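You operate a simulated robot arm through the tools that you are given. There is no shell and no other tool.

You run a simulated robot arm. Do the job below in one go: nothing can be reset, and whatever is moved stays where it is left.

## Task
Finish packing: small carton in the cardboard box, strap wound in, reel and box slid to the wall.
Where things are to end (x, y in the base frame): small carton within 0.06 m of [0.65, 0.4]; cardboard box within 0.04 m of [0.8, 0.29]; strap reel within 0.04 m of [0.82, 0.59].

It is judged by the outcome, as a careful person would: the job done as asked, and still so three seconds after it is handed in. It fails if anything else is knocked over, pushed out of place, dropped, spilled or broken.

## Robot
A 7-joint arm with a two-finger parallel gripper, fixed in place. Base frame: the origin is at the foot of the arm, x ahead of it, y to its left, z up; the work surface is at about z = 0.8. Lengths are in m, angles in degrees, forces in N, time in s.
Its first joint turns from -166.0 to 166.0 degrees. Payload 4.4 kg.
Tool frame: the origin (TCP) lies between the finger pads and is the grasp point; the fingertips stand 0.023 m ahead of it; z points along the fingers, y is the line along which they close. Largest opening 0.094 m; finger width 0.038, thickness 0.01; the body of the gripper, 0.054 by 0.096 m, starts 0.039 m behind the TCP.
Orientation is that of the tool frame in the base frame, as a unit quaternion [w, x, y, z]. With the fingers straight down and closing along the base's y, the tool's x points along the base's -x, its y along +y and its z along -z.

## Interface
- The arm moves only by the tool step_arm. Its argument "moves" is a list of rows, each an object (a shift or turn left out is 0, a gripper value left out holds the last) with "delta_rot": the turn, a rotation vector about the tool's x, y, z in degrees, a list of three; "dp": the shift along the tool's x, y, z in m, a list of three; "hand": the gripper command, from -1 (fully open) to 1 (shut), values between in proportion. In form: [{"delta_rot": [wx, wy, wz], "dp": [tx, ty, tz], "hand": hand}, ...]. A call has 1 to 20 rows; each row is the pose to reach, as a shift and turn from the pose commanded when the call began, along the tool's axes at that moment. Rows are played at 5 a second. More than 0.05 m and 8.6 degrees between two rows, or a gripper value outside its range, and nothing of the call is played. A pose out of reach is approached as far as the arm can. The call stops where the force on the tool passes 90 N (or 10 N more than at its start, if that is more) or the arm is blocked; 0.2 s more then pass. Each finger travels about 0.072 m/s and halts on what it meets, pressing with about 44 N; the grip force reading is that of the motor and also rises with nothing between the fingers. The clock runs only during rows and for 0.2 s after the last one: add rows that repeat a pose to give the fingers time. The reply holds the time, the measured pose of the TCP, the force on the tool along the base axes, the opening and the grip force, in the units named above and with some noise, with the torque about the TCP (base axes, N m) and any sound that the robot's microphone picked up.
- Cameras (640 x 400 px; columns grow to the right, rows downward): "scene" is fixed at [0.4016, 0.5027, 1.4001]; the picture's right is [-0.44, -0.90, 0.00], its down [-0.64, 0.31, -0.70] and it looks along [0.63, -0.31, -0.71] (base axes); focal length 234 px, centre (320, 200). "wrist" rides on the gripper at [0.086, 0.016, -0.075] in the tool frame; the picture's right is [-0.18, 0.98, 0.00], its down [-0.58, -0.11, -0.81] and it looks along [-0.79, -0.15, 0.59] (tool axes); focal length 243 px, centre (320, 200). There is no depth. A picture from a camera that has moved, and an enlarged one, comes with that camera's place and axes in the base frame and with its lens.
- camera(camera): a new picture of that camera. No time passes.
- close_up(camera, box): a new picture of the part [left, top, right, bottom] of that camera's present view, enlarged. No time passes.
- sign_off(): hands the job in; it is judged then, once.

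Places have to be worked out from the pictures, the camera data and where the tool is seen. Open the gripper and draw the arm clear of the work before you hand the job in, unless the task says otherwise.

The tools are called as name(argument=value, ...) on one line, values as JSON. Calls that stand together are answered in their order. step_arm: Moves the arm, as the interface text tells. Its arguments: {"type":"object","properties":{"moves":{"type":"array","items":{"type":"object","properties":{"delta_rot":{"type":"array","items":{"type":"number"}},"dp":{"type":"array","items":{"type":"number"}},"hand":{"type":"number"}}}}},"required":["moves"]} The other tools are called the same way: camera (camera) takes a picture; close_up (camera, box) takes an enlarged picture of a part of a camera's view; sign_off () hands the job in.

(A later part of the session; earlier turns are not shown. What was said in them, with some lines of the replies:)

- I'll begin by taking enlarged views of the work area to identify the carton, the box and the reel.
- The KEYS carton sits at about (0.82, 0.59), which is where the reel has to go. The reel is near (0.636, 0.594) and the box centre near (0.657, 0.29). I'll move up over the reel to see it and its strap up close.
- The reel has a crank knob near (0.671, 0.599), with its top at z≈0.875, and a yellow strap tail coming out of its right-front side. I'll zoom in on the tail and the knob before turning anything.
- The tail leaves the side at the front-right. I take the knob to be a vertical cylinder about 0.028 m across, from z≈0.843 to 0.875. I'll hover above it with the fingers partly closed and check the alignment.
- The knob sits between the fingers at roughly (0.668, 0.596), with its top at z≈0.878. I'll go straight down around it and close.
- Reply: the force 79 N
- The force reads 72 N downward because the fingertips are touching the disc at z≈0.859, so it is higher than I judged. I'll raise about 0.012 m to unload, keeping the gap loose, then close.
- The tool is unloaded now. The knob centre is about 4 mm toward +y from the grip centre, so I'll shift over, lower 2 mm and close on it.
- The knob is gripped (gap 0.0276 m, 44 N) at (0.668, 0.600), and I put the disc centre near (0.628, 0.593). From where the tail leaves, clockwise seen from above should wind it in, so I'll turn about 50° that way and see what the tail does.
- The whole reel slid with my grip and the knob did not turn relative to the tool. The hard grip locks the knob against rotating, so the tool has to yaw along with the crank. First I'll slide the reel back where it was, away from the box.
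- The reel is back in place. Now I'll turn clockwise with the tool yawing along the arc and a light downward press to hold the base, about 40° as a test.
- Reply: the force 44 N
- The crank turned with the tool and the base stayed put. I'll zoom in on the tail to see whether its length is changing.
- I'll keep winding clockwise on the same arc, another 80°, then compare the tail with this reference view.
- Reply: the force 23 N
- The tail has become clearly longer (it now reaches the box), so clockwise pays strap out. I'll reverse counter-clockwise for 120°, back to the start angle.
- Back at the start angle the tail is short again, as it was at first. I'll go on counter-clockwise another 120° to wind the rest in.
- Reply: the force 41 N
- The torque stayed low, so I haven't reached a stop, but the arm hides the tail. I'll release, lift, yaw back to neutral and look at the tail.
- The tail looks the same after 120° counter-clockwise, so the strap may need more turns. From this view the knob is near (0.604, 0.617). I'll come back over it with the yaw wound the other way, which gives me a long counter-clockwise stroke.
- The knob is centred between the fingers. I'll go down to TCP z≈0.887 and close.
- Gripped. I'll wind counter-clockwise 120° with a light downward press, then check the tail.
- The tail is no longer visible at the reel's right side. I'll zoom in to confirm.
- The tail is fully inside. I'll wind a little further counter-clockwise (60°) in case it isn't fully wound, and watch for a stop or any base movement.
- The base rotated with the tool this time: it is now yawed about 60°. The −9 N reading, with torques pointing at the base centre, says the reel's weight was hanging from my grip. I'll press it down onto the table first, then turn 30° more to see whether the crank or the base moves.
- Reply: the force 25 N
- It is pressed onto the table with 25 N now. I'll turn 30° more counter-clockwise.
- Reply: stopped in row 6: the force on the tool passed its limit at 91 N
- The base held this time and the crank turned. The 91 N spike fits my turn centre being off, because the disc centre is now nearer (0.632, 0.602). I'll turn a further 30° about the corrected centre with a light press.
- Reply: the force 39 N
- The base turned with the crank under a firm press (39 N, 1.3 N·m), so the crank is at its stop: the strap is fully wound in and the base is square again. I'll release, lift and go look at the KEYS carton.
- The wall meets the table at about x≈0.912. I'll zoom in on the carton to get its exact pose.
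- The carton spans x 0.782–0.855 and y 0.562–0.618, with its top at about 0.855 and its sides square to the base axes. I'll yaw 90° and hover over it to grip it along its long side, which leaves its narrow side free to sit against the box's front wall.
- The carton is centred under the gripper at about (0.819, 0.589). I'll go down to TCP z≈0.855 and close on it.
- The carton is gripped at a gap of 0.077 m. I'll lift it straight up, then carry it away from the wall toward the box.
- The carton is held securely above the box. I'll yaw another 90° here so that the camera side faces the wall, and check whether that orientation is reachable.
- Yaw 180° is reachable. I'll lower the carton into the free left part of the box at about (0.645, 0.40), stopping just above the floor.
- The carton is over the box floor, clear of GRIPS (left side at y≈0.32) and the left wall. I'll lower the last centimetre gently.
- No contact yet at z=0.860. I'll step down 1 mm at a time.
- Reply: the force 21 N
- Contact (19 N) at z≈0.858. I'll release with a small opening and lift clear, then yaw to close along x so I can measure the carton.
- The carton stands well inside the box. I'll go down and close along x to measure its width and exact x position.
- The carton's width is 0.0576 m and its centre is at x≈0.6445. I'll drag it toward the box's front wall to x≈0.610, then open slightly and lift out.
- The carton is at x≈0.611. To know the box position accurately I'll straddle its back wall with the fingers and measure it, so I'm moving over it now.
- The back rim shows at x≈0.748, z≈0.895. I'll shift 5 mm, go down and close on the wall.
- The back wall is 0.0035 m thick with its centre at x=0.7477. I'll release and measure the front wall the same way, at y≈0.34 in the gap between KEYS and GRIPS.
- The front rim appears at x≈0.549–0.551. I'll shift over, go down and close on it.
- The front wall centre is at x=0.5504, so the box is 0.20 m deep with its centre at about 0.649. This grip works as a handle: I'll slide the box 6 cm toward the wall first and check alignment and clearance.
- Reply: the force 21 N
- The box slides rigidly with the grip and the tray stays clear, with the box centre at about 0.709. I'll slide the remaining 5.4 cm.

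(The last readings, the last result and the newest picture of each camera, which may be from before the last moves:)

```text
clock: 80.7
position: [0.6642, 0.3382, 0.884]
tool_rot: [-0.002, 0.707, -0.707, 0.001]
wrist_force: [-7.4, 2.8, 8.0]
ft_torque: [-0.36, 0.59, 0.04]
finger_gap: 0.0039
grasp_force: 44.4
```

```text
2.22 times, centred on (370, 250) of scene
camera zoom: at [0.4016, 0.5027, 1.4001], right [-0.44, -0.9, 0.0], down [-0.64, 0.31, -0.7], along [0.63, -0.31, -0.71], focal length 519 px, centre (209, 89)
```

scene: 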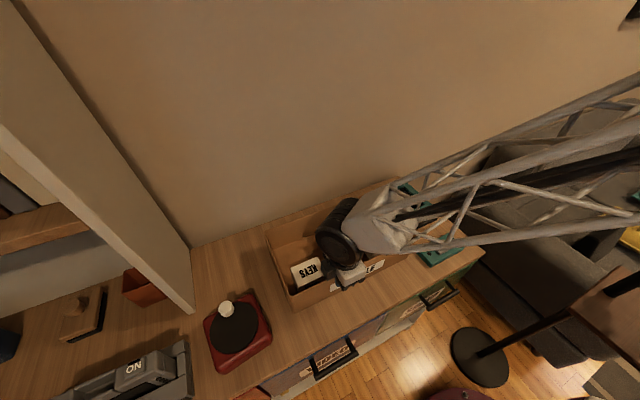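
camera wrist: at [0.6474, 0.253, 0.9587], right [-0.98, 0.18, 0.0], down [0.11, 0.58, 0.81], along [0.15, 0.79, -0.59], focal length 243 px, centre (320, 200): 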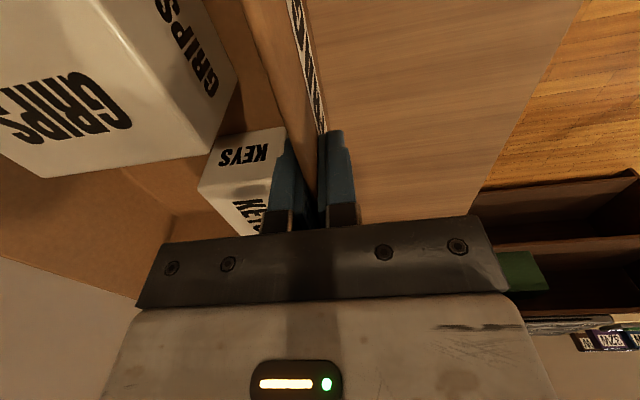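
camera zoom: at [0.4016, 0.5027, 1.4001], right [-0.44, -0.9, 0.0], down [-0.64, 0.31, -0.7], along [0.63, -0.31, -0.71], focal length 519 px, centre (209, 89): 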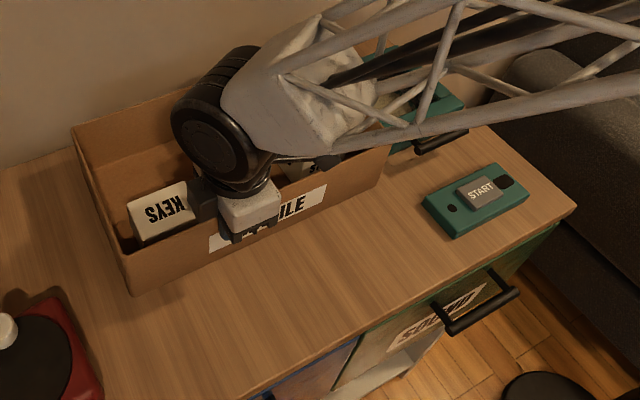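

The box centre is now at about 0.763. I'll release the wall, lift and go over to the KEYS carton (expected x≈0.725) to set its final place near the front wall.

step_arm(moves=[{"dp": [0, 0, 0], "hand": 0.3}, {"dp": [0, 0, 0], "hand": 0.3}, {"dp": [0, 0, -0.04]}, {"dp": [0, 0, -0.08]}, {"dp": [-0.03, -0.03, -0.08], "hand": -0.6}, {"dp": [-0.0615, -0.0605, -0.08]}, {"dp": [-0.0615, -0.0605, -0.08]}])

camera(camera="wrist")

close_up(camera="scene", box=[240, 160, 500, 340])

```text
clock: 82.3
position: [0.7246, 0.4044, 0.9623]
tool_rot: [-0.002, 0.707, -0.707, 0.001]
wrist_force: [-0.5, 0.3, -0.2]
ft_torque: [0.0, 0.01, -0.02]
finger_gap: 0.0751
grasp_force: 0.1
```

```text
taken
camera wrist: at [0.7084, 0.3162, 1.0373], right [-0.98, 0.18, 0.0], down [0.11, 0.58, 0.81], along [0.15, 0.79, -0.59], focal length 243 px, centre (320, 200)
```

wrist: 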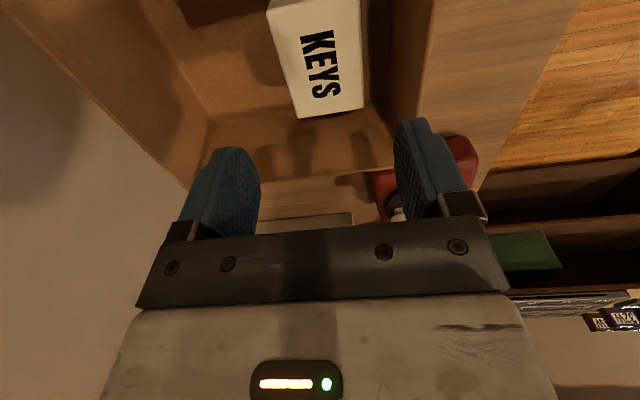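

```text
2.22 times, centred on (370, 250) of scene
camera zoom: at [0.4016, 0.5027, 1.4001], right [-0.44, -0.9, 0.0], down [-0.64, 0.31, -0.7], along [0.63, -0.31, -0.71], focal length 519 px, centre (209, 89)
```

zoom: 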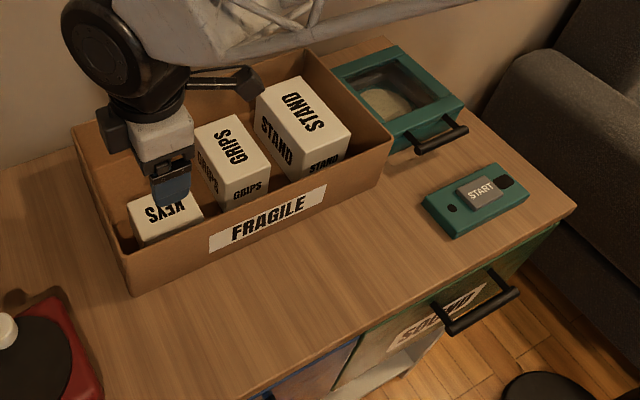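

The tray hasn't moved and the carton is centred under the fingers. I'll go down and grip it along x to read its position.

step_arm(moves=[{"dp": [0.004, 0, 0.03], "hand": -0.6}, {"dp": [0.004, 0, 0.06]}, {"dp": [0.004, 0, 0.085]}, {"dp": [0.004, 0, 0.1015]}, {"dp": [0.004, 0, 0.1015], "hand": 0}, {"dp": [0.004, 0, 0.1015], "hand": 0}, {"dp": [0.004, 0, 0.1015], "hand": 0}])

camera(camera="wrist")

```text
clock: 83.9
position: [0.7258, 0.4007, 0.8603]
tool_rot: [0.002, -0.707, 0.708, 0.0]
wrist_force: [-0.1, -0.1, -0.6]
ft_torque: [-0.01, 0.01, -0.04]
finger_gap: 0.0574
grasp_force: 44.1
```

```text
taken
camera wrist: at [0.7088, 0.3123, 0.9361], right [-0.98, 0.18, 0.0], down [0.11, 0.58, 0.81], along [0.15, 0.79, -0.59], focal length 243 px, centre (320, 200)
```

wrist: 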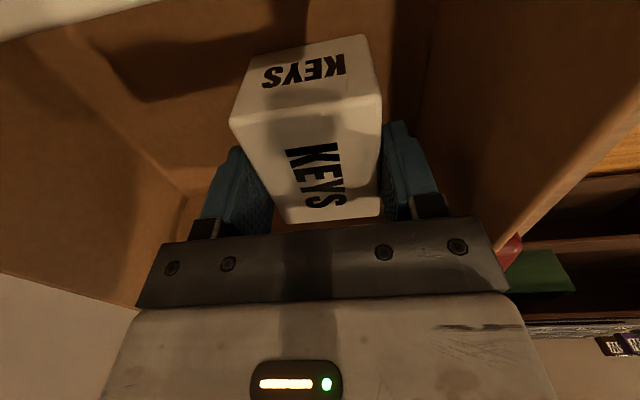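

The carton is at x=0.7258. To keep the gripper body above the front rim during the final drag, I'll regrip 9 mm higher first.

step_arm(moves=[{"dp": [0, 0, 0], "hand": -0.3}, {"dp": [0, 0, 0], "hand": -0.3}, {"dp": [0, 0, -0.009], "hand": -0.3}, {"dp": [0, 0, -0.009], "hand": 0}, {"dp": [0, 0, -0.009], "hand": 0}, {"dp": [0, 0, -0.009], "hand": 0}])

```text
clock: 85.3
position: [0.7261, 0.3982, 0.8697]
tool_rot: [0.001, -0.707, 0.707, -0.001]
wrist_force: [0.4, 0.4, -0.1]
ft_torque: [0.06, 0.01, 0.0]
finger_gap: 0.0571
grasp_force: 43.8
```

Regripped at z=0.870. I'll drag it slowly to x≈0.707.

step_arm(moves=[{"dp": [0, 0.004, 0], "hand": 0}, {"dp": [0, 0.008, 0]}, {"dp": [0, 0.012, 0]}, {"dp": [0, 0.0155, 0]}, {"dp": [0, 0.0185, 0]}, {"dp": [0, 0.0185, 0]}])

camera(camera="wrist")

close_up(camera="scene", box=[240, 200, 400, 300])

```text
clock: 86.7
position: [0.7066, 0.3981, 0.8708]
tool_rot: [0.002, -0.707, 0.707, 0.0]
wrist_force: [3.5, -1.0, 0.2]
ft_torque: [-0.03, 0.13, 0.09]
finger_gap: 0.0572
grasp_force: 43.8
```

```text
taken
camera wrist: at [0.6902, 0.3106, 0.9466], right [-0.98, 0.18, 0.0], down [0.11, 0.58, 0.81], along [0.15, 0.79, -0.59], focal length 243 px, centre (320, 200)
```

wrist: 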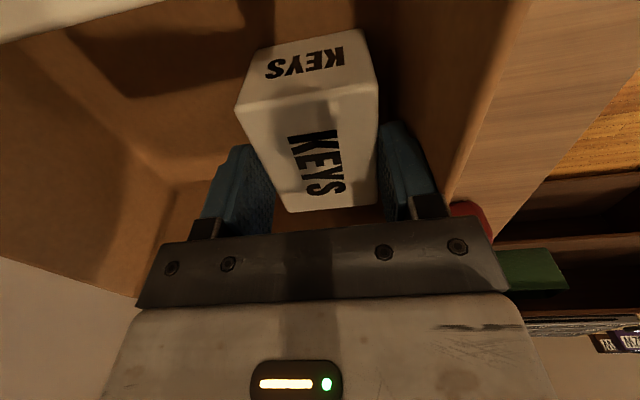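

```text
4.00 times, centred on (320, 250) of scene
camera zoom: at [0.4016, 0.5027, 1.4001], right [-0.44, -0.9, 0.0], down [-0.64, 0.31, -0.7], along [0.63, -0.31, -0.71], focal length 934 px, centre (320, 0)
```

zoom: 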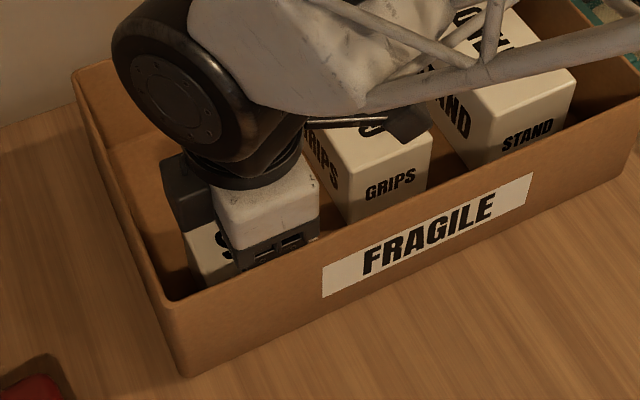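

The carton is centred at x≈0.707. I'll open just a couple of millimetres and lift straight out.

step_arm(moves=[{"dp": [0, 0, 0], "hand": -0.26}, {"dp": [0, 0, 0], "hand": -0.26}, {"dp": [0, 0, -0.015]}, {"dp": [0, 0, -0.05]}, {"dp": [0, 0, -0.09]}, {"dp": [0, 0, -0.09]}])

camera(camera="wrist")

camera(camera="scene")

```text
clock: 88.1
position: [0.7048, 0.3984, 0.9598]
tool_rot: [0.002, -0.707, 0.707, -0.001]
wrist_force: [0.2, 0.3, -0.3]
ft_torque: [0.0, 0.02, 0.02]
finger_gap: 0.0591
grasp_force: 0.1
```

```text
taken
camera wrist: at [0.6881, 0.3106, 1.0354], right [-0.98, 0.18, 0.0], down [0.11, 0.58, 0.81], along [0.15, 0.79, -0.59], focal length 243 px, centre (320, 200)
```

wrist: 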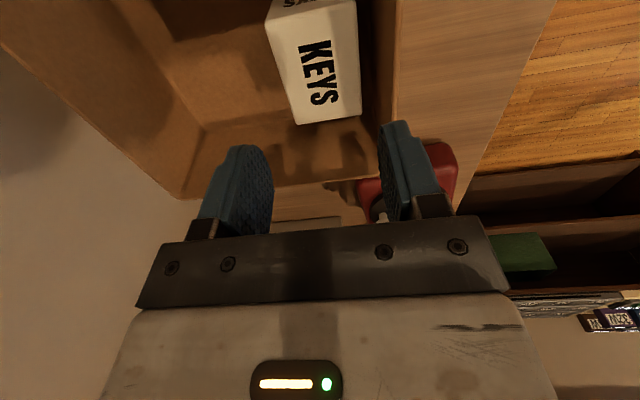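

```text
taken
```

scene: 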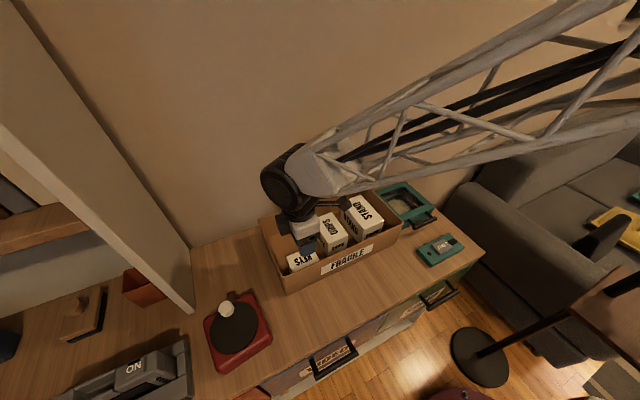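

The carton is released in place. I'll re-measure the box's front wall to confirm the box didn't shift.

step_arm(moves=[{"dp": [0.03, 0.02, 0], "hand": 0.3}, {"dp": [0.0584, 0.0405, 0]}, {"dp": [0.0584, 0.0405, 0]}, {"dp": [0.0584, 0.0405, 0.04]}, {"dp": [0.0584, 0.0405, 0.077]}, {"dp": [0.0584, 0.0405, 0.077], "hand": 0.6}, {"dp": [0.0584, 0.0405, 0.077], "hand": 0.8}, {"dp": [0.0584, 0.0405, 0.077], "hand": 1}, {"dp": [0.0584, 0.0405, 0.077], "hand": 1}, {"dp": [0.0584, 0.0405, 0.077], "hand": 1}])

camera(camera="wrist")

```text
clock: 90.3
position: [0.6652, 0.3387, 0.8837]
tool_rot: [-0.002, 0.708, -0.707, 0.0]
wrist_force: [-0.7, 1.6, -0.4]
ft_torque: [0.44, 0.62, -0.29]
finger_gap: 0.0036
grasp_force: 44.3
```

```text
taken
camera wrist: at [0.649, 0.2519, 0.9583], right [-0.98, 0.18, 0.0], down [0.11, 0.58, 0.81], along [0.15, 0.79, -0.59], focal length 243 px, centre (320, 200)
```

wrist: 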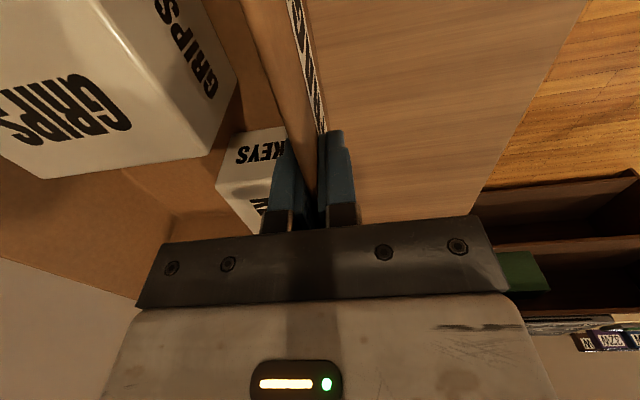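

The front wall is at x=0.665, so the box centre is about 0.764 and the carton about 0.707, both within tolerance. Next is the reel: I'll release, lift, yaw back to neutral and go in front of it.

step_arm(moves=[{"dp": [0, 0, 0], "hand": 0.3}, {"dp": [0, 0, 0], "hand": 0.3}, {"dp": [0, 0, -0.04]}, {"dp": [0, 0, -0.08]}, {"delta_rot": [0, 0, 7.5], "dp": [-0.02, 0.01, -0.11], "hand": -0.6}, {"delta_rot": [0, 0, 15], "dp": [-0.04, 0.02, -0.12]}, {"delta_rot": [0, 0, 22.5], "dp": [-0.06, 0.03, -0.12]}, {"delta_rot": [0, 0, 30], "dp": [-0.085, 0.04, -0.12]}, {"delta_rot": [0, 0, 37.5], "dp": [-0.11, 0.05, -0.12]}, {"delta_rot": [0, 0, 45], "dp": [-0.135, 0.06, -0.12]}, {"delta_rot": [0, 0, 52.5], "dp": [-0.16, 0.07, -0.12]}, {"delta_rot": [0, 0, 60], "dp": [-0.185, 0.085, -0.12]}, {"delta_rot": [0, 0, 67.5], "dp": [-0.21, 0.1, -0.12]}, {"delta_rot": [0, 0, 75], "dp": [-0.235, 0.115, -0.12]}, {"delta_rot": [0, 0, 82.5], "dp": [-0.256, 0.125, -0.12]}, {"delta_rot": [0, 0, 90], "dp": [-0.256, 0.125, -0.12]}, {"delta_rot": [0, 0, 90], "dp": [-0.256, 0.125, -0.12]}])

camera(camera="wrist")

camera(camera="scene")

close_up(camera="wrist", box=[200, 0, 440, 150])

```text
clock: 93.9
position: [0.5416, 0.5954, 1.0039]
tool_rot: [0.001, 0.001, 1.0, 0.001]
wrist_force: [0.6, 0.3, -0.7]
ft_torque: [0.0, 0.02, -0.01]
finger_gap: 0.0753
grasp_force: 0.0
```

```text
taken
camera wrist: at [0.4536, 0.6109, 1.0791], right [0.19, 0.98, 0.0], down [0.58, -0.11, 0.81], along [0.79, -0.15, -0.59], focal length 243 px, centre (320, 200)
```

wrist: 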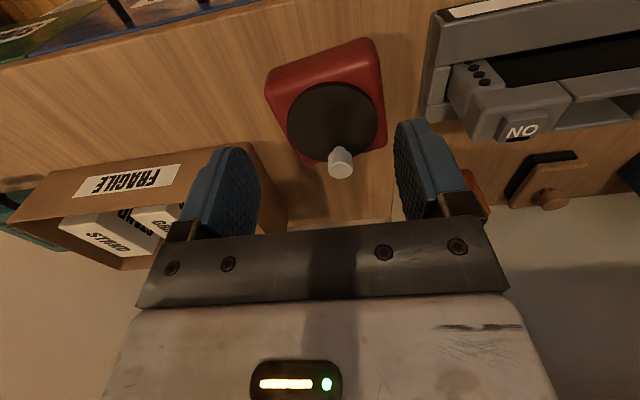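

```text
taken
```

scene: 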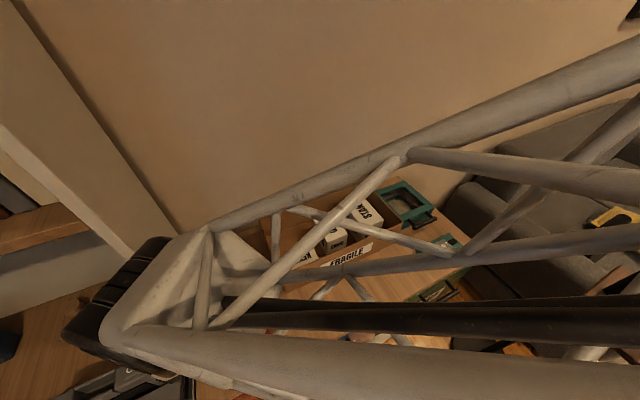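

```text
2.67 times, centred on (320, 75) of wrist
camera zoom: at [0.4536, 0.6109, 1.0791], right [0.19, 0.98, 0.0], down [0.58, -0.11, 0.81], along [0.79, -0.15, -0.59], focal length 647 px, centre (320, 533)
```

zoom: 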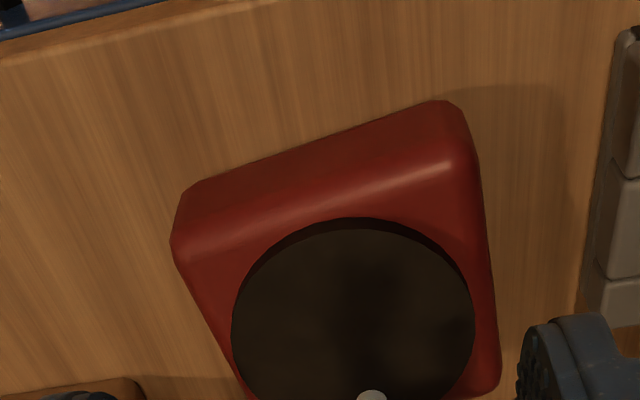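

The reel's front face runs from (0.578, 0.529) to (0.563, 0.636), so it is yawed about 8° and centred near (0.622, 0.592). I'll back off slightly, lower the half-spread fingers in front of it, and use the two contacts to square it and push it.

step_arm(moves=[{"dp": [0.016, -0.003, 0], "hand": -0.28}, {"dp": [0.016, -0.003, 0.04]}, {"dp": [0.016, -0.003, 0.08]}, {"dp": [0.016, -0.003, 0.12]}, {"dp": [0.016, -0.003, 0.15]}, {"dp": [0.016, -0.003, 0.166]}, {"dp": [0.016, -0.003, 0.166]}])

camera(camera="wrist")

```text
clock: 95.5
position: [0.5248, 0.5925, 0.8379]
tool_rot: [0.002, 0.0, 1.0, 0.001]
wrist_force: [-1.2, -0.7, 0.5]
ft_torque: [-0.02, 0.04, 0.01]
finger_gap: 0.0602
grasp_force: 0.0
```

```text
taken
camera wrist: at [0.4374, 0.6081, 0.9126], right [0.18, 0.98, 0.0], down [0.58, -0.11, 0.81], along [0.79, -0.15, -0.59], focal length 243 px, centre (320, 200)
```

wrist: 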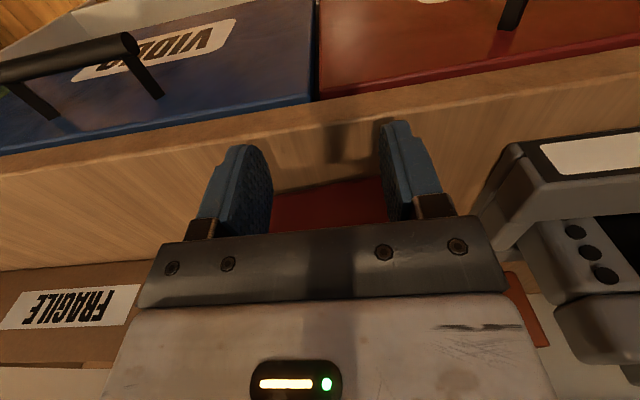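

The fingers are in front of the reel's face. I'll push it slowly in +x by about 0.165 m, then check its heading.

step_arm(moves=[{"dp": [-0.01, 0, 0], "hand": -0.28}, {"dp": [-0.018, 0, 0]}, {"dp": [-0.024, 0, 0]}, {"dp": [-0.03, 0, 0]}, {"dp": [-0.036, 0, 0]}, {"dp": [-0.043, 0, 0]}, {"dp": [-0.051, 0, 0]}, {"dp": [-0.06, 0, 0]}, {"dp": [-0.069, 0, 0]}, {"dp": [-0.078, 0, 0]}, {"dp": [-0.087, 0, 0]}, {"dp": [-0.096, 0, 0]}, {"dp": [-0.104, 0, 0]}, {"dp": [-0.11, 0, 0]}, {"dp": [-0.11, 0, 0]}])

camera(camera="wrist")

camera(camera="scene")

```text
clock: 98.7
position: [0.6354, 0.5914, 0.8396]
tool_rot: [0.002, -0.001, 1.0, 0.001]
wrist_force: [-3.3, 0.1, 1.7]
ft_torque: [0.0, -0.04, 0.03]
finger_gap: 0.0601
grasp_force: 0.4
```

```text
taken
camera wrist: at [0.5479, 0.6076, 0.9146], right [0.18, 0.98, 0.0], down [0.58, -0.11, 0.81], along [0.79, -0.15, -0.59], focal length 243 px, centre (320, 200)
```

wrist: 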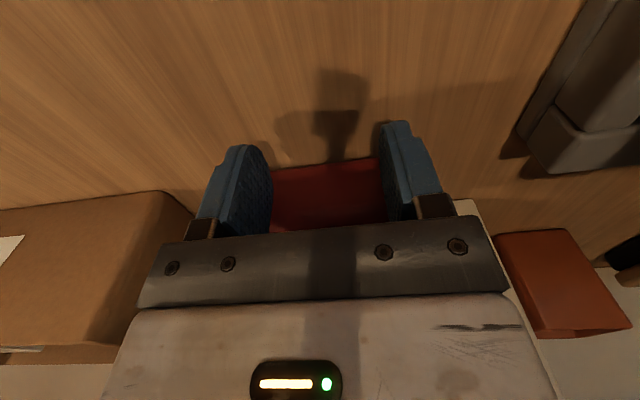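

```text
taken
```

scene: 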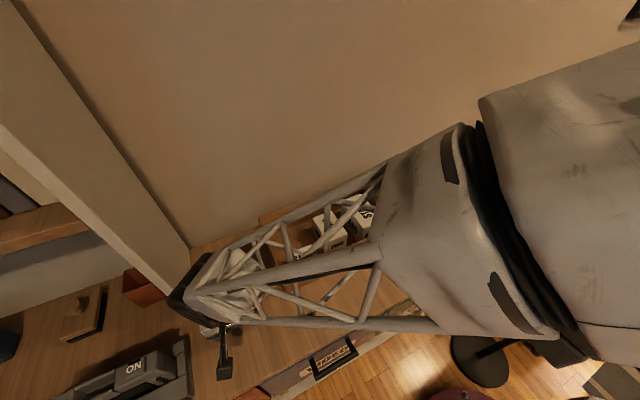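

The reel moves with the fingers with little force and its face is flush. I'll push another 0.09 m.

step_arm(moves=[{"dp": [-0.004, 0, 0], "hand": -0.28}, {"dp": [-0.011, 0, 0]}, {"dp": [-0.019, 0, 0]}, {"dp": [-0.028, 0, 0]}, {"dp": [-0.037, 0, 0]}, {"dp": [-0.046, 0, 0]}, {"dp": [-0.055, 0, 0]}, {"dp": [-0.064, 0, 0]}, {"dp": [-0.073, 0, 0]}, {"dp": [-0.081, 0, 0]}, {"dp": [-0.087, 0, 0]}, {"dp": [-0.09, 0, 0]}, {"dp": [-0.09, 0, 0]}])

camera(camera="wrist")

camera(camera="scene")

```text
clock: 101.5
position: [0.7259, 0.5925, 0.8386]
tool_rot: [0.002, 0.001, 1.0, 0.0]
wrist_force: [-4.1, -0.9, 1.5]
ft_torque: [-0.06, 0.02, -0.02]
finger_gap: 0.0603
grasp_force: 0.3
```

```text
taken
camera wrist: at [0.6379, 0.6076, 0.9132], right [0.18, 0.98, 0.0], down [0.58, -0.11, 0.81], along [0.79, -0.15, -0.59], focal length 243 px, centre (320, 200)
```

wrist: 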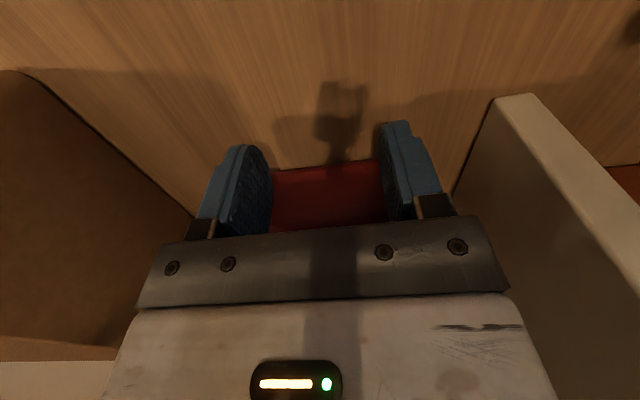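

```text
taken
```

scene: 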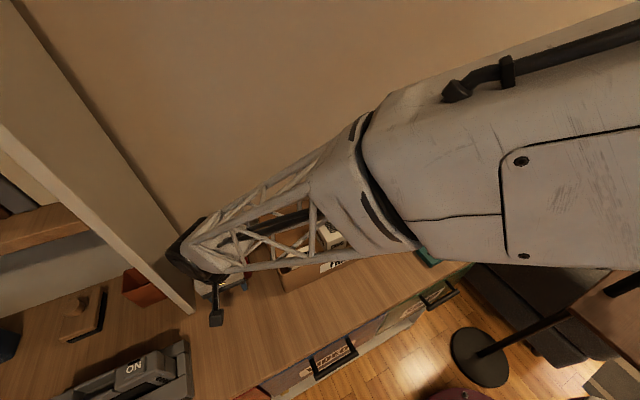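

The reel's front face is at x≈0.745, which puts its centre near 0.80. I'll push 15 mm more, back off, lift, and retreat to look.

step_arm(moves=[{"dp": [-0.004, 0, 0], "hand": -0.28}, {"dp": [-0.009, 0, 0]}, {"dp": [-0.013, 0, 0]}, {"dp": [-0.016, 0, 0]}, {"dp": [-0.016, 0, 0]}, {"dp": [0.0, 0, 0]}, {"dp": [0.03, 0, 0]}, {"dp": [0.05, 0, -0.03]}, {"dp": [0.07, 0, -0.07]}, {"dp": [0.09, 0, -0.11]}, {"dp": [0.1, 0, -0.15]}, {"dp": [0.11, 0, -0.19]}, {"dp": [0.11, 0, -0.22]}, {"dp": [0.11, 0, -0.22]}])

camera(camera="wrist")

camera(camera="scene")

close_up(camera="wrist", box=[230, 40, 430, 190])

```text
clock: 104.5
position: [0.6124, 0.5912, 1.0593]
tool_rot: [0.002, 0.0, 1.0, 0.001]
wrist_force: [0.3, -0.2, 0.0]
ft_torque: [0.03, 0.0, -0.01]
finger_gap: 0.0602
grasp_force: 0.0
```

```text
taken
camera wrist: at [0.526, 0.6071, 1.1348], right [0.18, 0.98, 0.0], down [0.58, -0.11, 0.81], along [0.79, -0.15, -0.59], focal length 243 px, centre (320, 200)
```

wrist: 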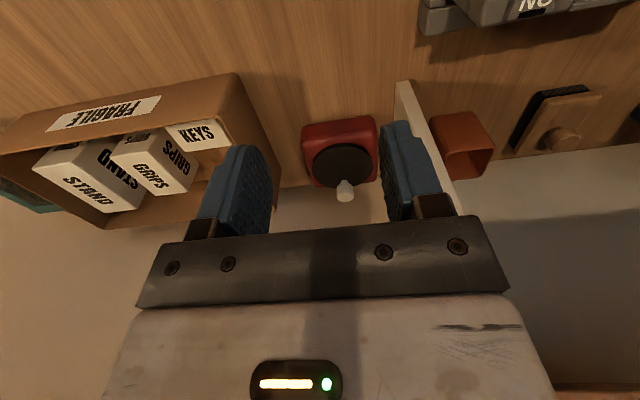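

```text
taken
```

scene: 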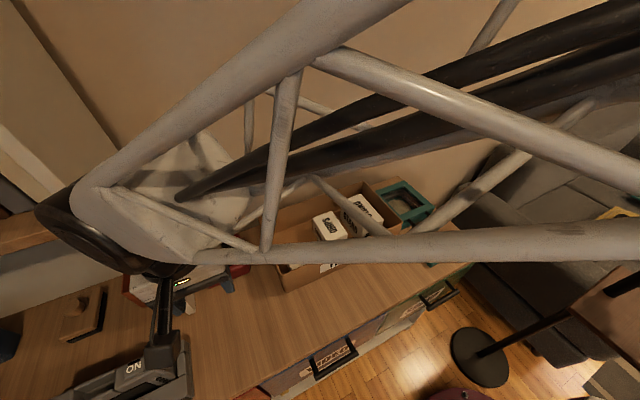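

```text
2.67 times, centred on (330, 115) of wrist
camera zoom: at [0.526, 0.6071, 1.1348], right [0.18, 0.98, 0.0], down [0.58, -0.11, 0.81], along [0.79, -0.15, -0.59], focal length 647 px, centre (293, 427)
```

zoom: 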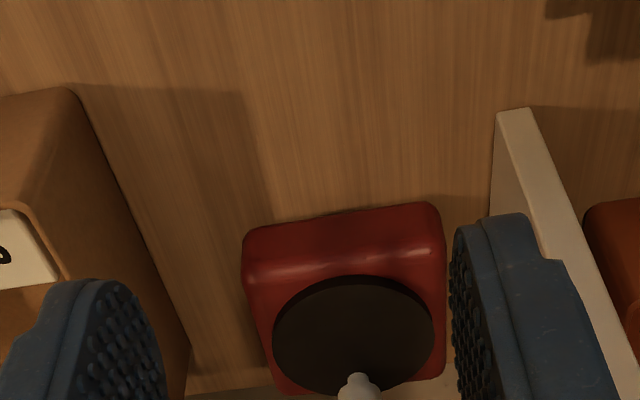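

The reel is square at about (0.822, 0.590), with no tail showing. I'll draw the arm up and away to its starting pose and do a final check.

step_arm(moves=[{"dp": [0.005, 0, -0.04], "hand": -1}, {"dp": [0.015, -0.02, -0.08]}, {"dp": [0.025, -0.05, -0.11]}, {"dp": [0.04, -0.085, -0.14]}, {"dp": [0.055, -0.125, -0.16]}, {"dp": [0.07, -0.165, -0.177]}, {"dp": [0.08, -0.21, -0.177]}, {"dp": [0.085, -0.25, -0.177]}, {"dp": [0.085, -0.25, -0.177]}])

camera(camera="scene")

camera(camera="wrist")

close_up(camera="scene", box=[180, 200, 340, 300])

close_up(camera="wrist", box=[100, 0, 560, 180])

```text
clock: 106.5
position: [0.5288, 0.3409, 1.233]
tool_rot: [0.002, 0.0, 1.0, 0.0]
wrist_force: [0.8, 0.7, 0.0]
ft_torque: [0.02, -0.01, -0.03]
finger_gap: 0.0942
grasp_force: 0.1
```

```text
taken
```

scene: 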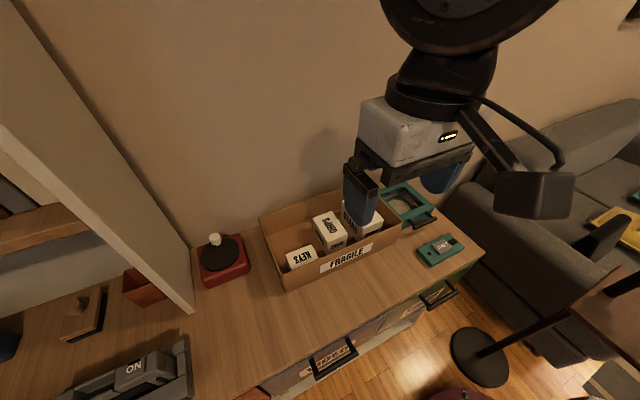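

```text
taken
camera wrist: at [0.4404, 0.3567, 1.308], right [0.18, 0.98, 0.0], down [0.58, -0.11, 0.81], along [0.79, -0.15, -0.59], focal length 243 px, centre (320, 200)
```

wrist: 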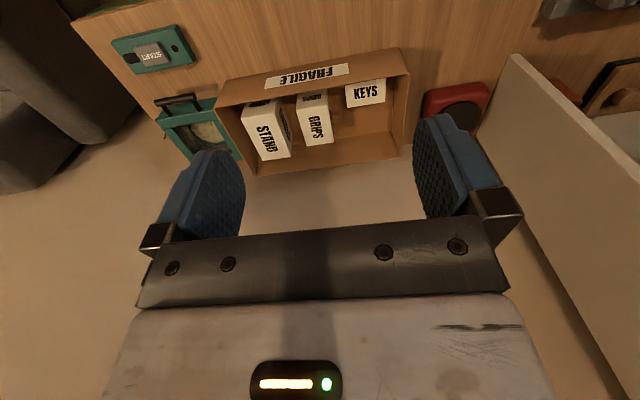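

```text
4.00 times, centred on (260, 250) of scene
camera zoom: at [0.4016, 0.5027, 1.4001], right [-0.44, -0.9, 0.0], down [-0.64, 0.31, -0.7], along [0.63, -0.31, -0.71], focal length 934 px, centre (560, 0)
```

zoom: 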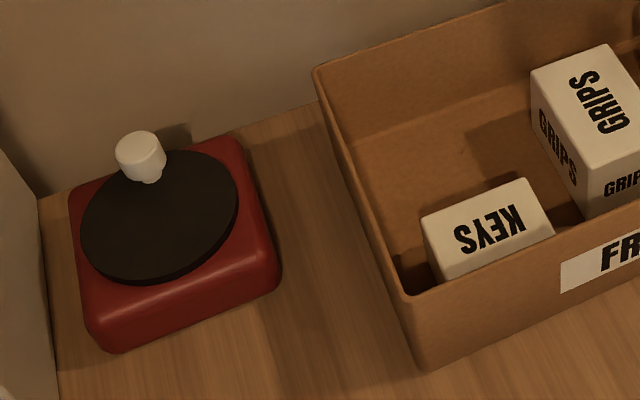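

```text
1.39 times, centred on (330, 90) of wrist
camera zoom: at [0.4404, 0.3567, 1.308], right [0.18, 0.98, 0.0], down [0.58, -0.11, 0.81], along [0.79, -0.15, -0.59], focal length 338 px, centre (306, 353)
```

zoom: 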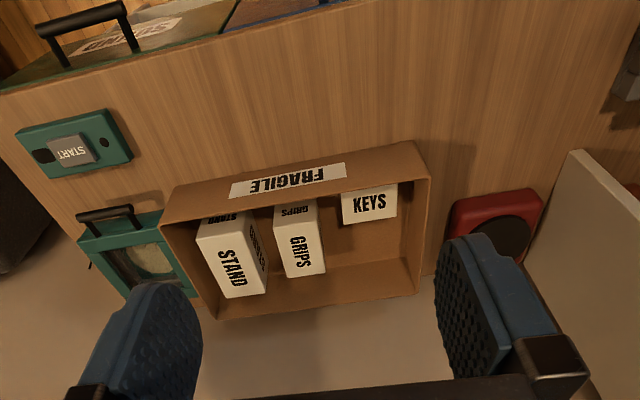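

The final views show KEYS in the box against its front wall (about 0.707, 0.398), with the box centre near (0.764, 0.29). The reel is at about (0.822, 0.590) with the strap fully wound in. The tray, START unit and other cartons are undisturbed, and the arm is clear with the gripper open, so I'm handing in.

sign_off()

```text
The job is handed in.
```

I've handed the job in: the KEYS carton is in the cardboard box, the strap is wound in, and the reel and box have been slid toward the wall. The carton and box are each only 3–4 mm inside their limits.

| Item | Where it ended (x, y) | Target | Distance from target | Allowed |
|---|---|---|---|---|
| KEYS carton | about (0.707, 0.398) | (0.65, 0.40) | 0.057 m | 0.06 m |
| Cardboard box | about (0.764, 0.29) | (0.80, 0.29) | 0.036 m | 0.04 m |
| Strap reel | about (0.822, 0.590) | (0.82, 0.59) | about 0.002 m | 0.04 m |

- **Tight margins:** the carton and box targets nearly conflict. A carton at x = 0.65 would be outside a box centred at x = 0.80. I stopped the box short of its target and set the carton against its front wall so both are in range. My position readings are good to about 1 mm.
- **Gap to the wall:** because of that, the box stands about 5 cm off the wall. The reel's back is about 3 cm from it.
- **Strap:** I first turned the crank the wrong way and paid some strap out, then wound it back until the crank reached its stop. The yellow tail is no longer visible, but the side it comes out of now faces the wall, so I couldn't see that side at the end.
- **Reel:** its base turned about a quarter turn while I was winding. I squared it up as I pushed it into place.

In the final pictures the teal tray, the START unit and the other two cartons look undisturbed. The arm is clear with the gripper open.
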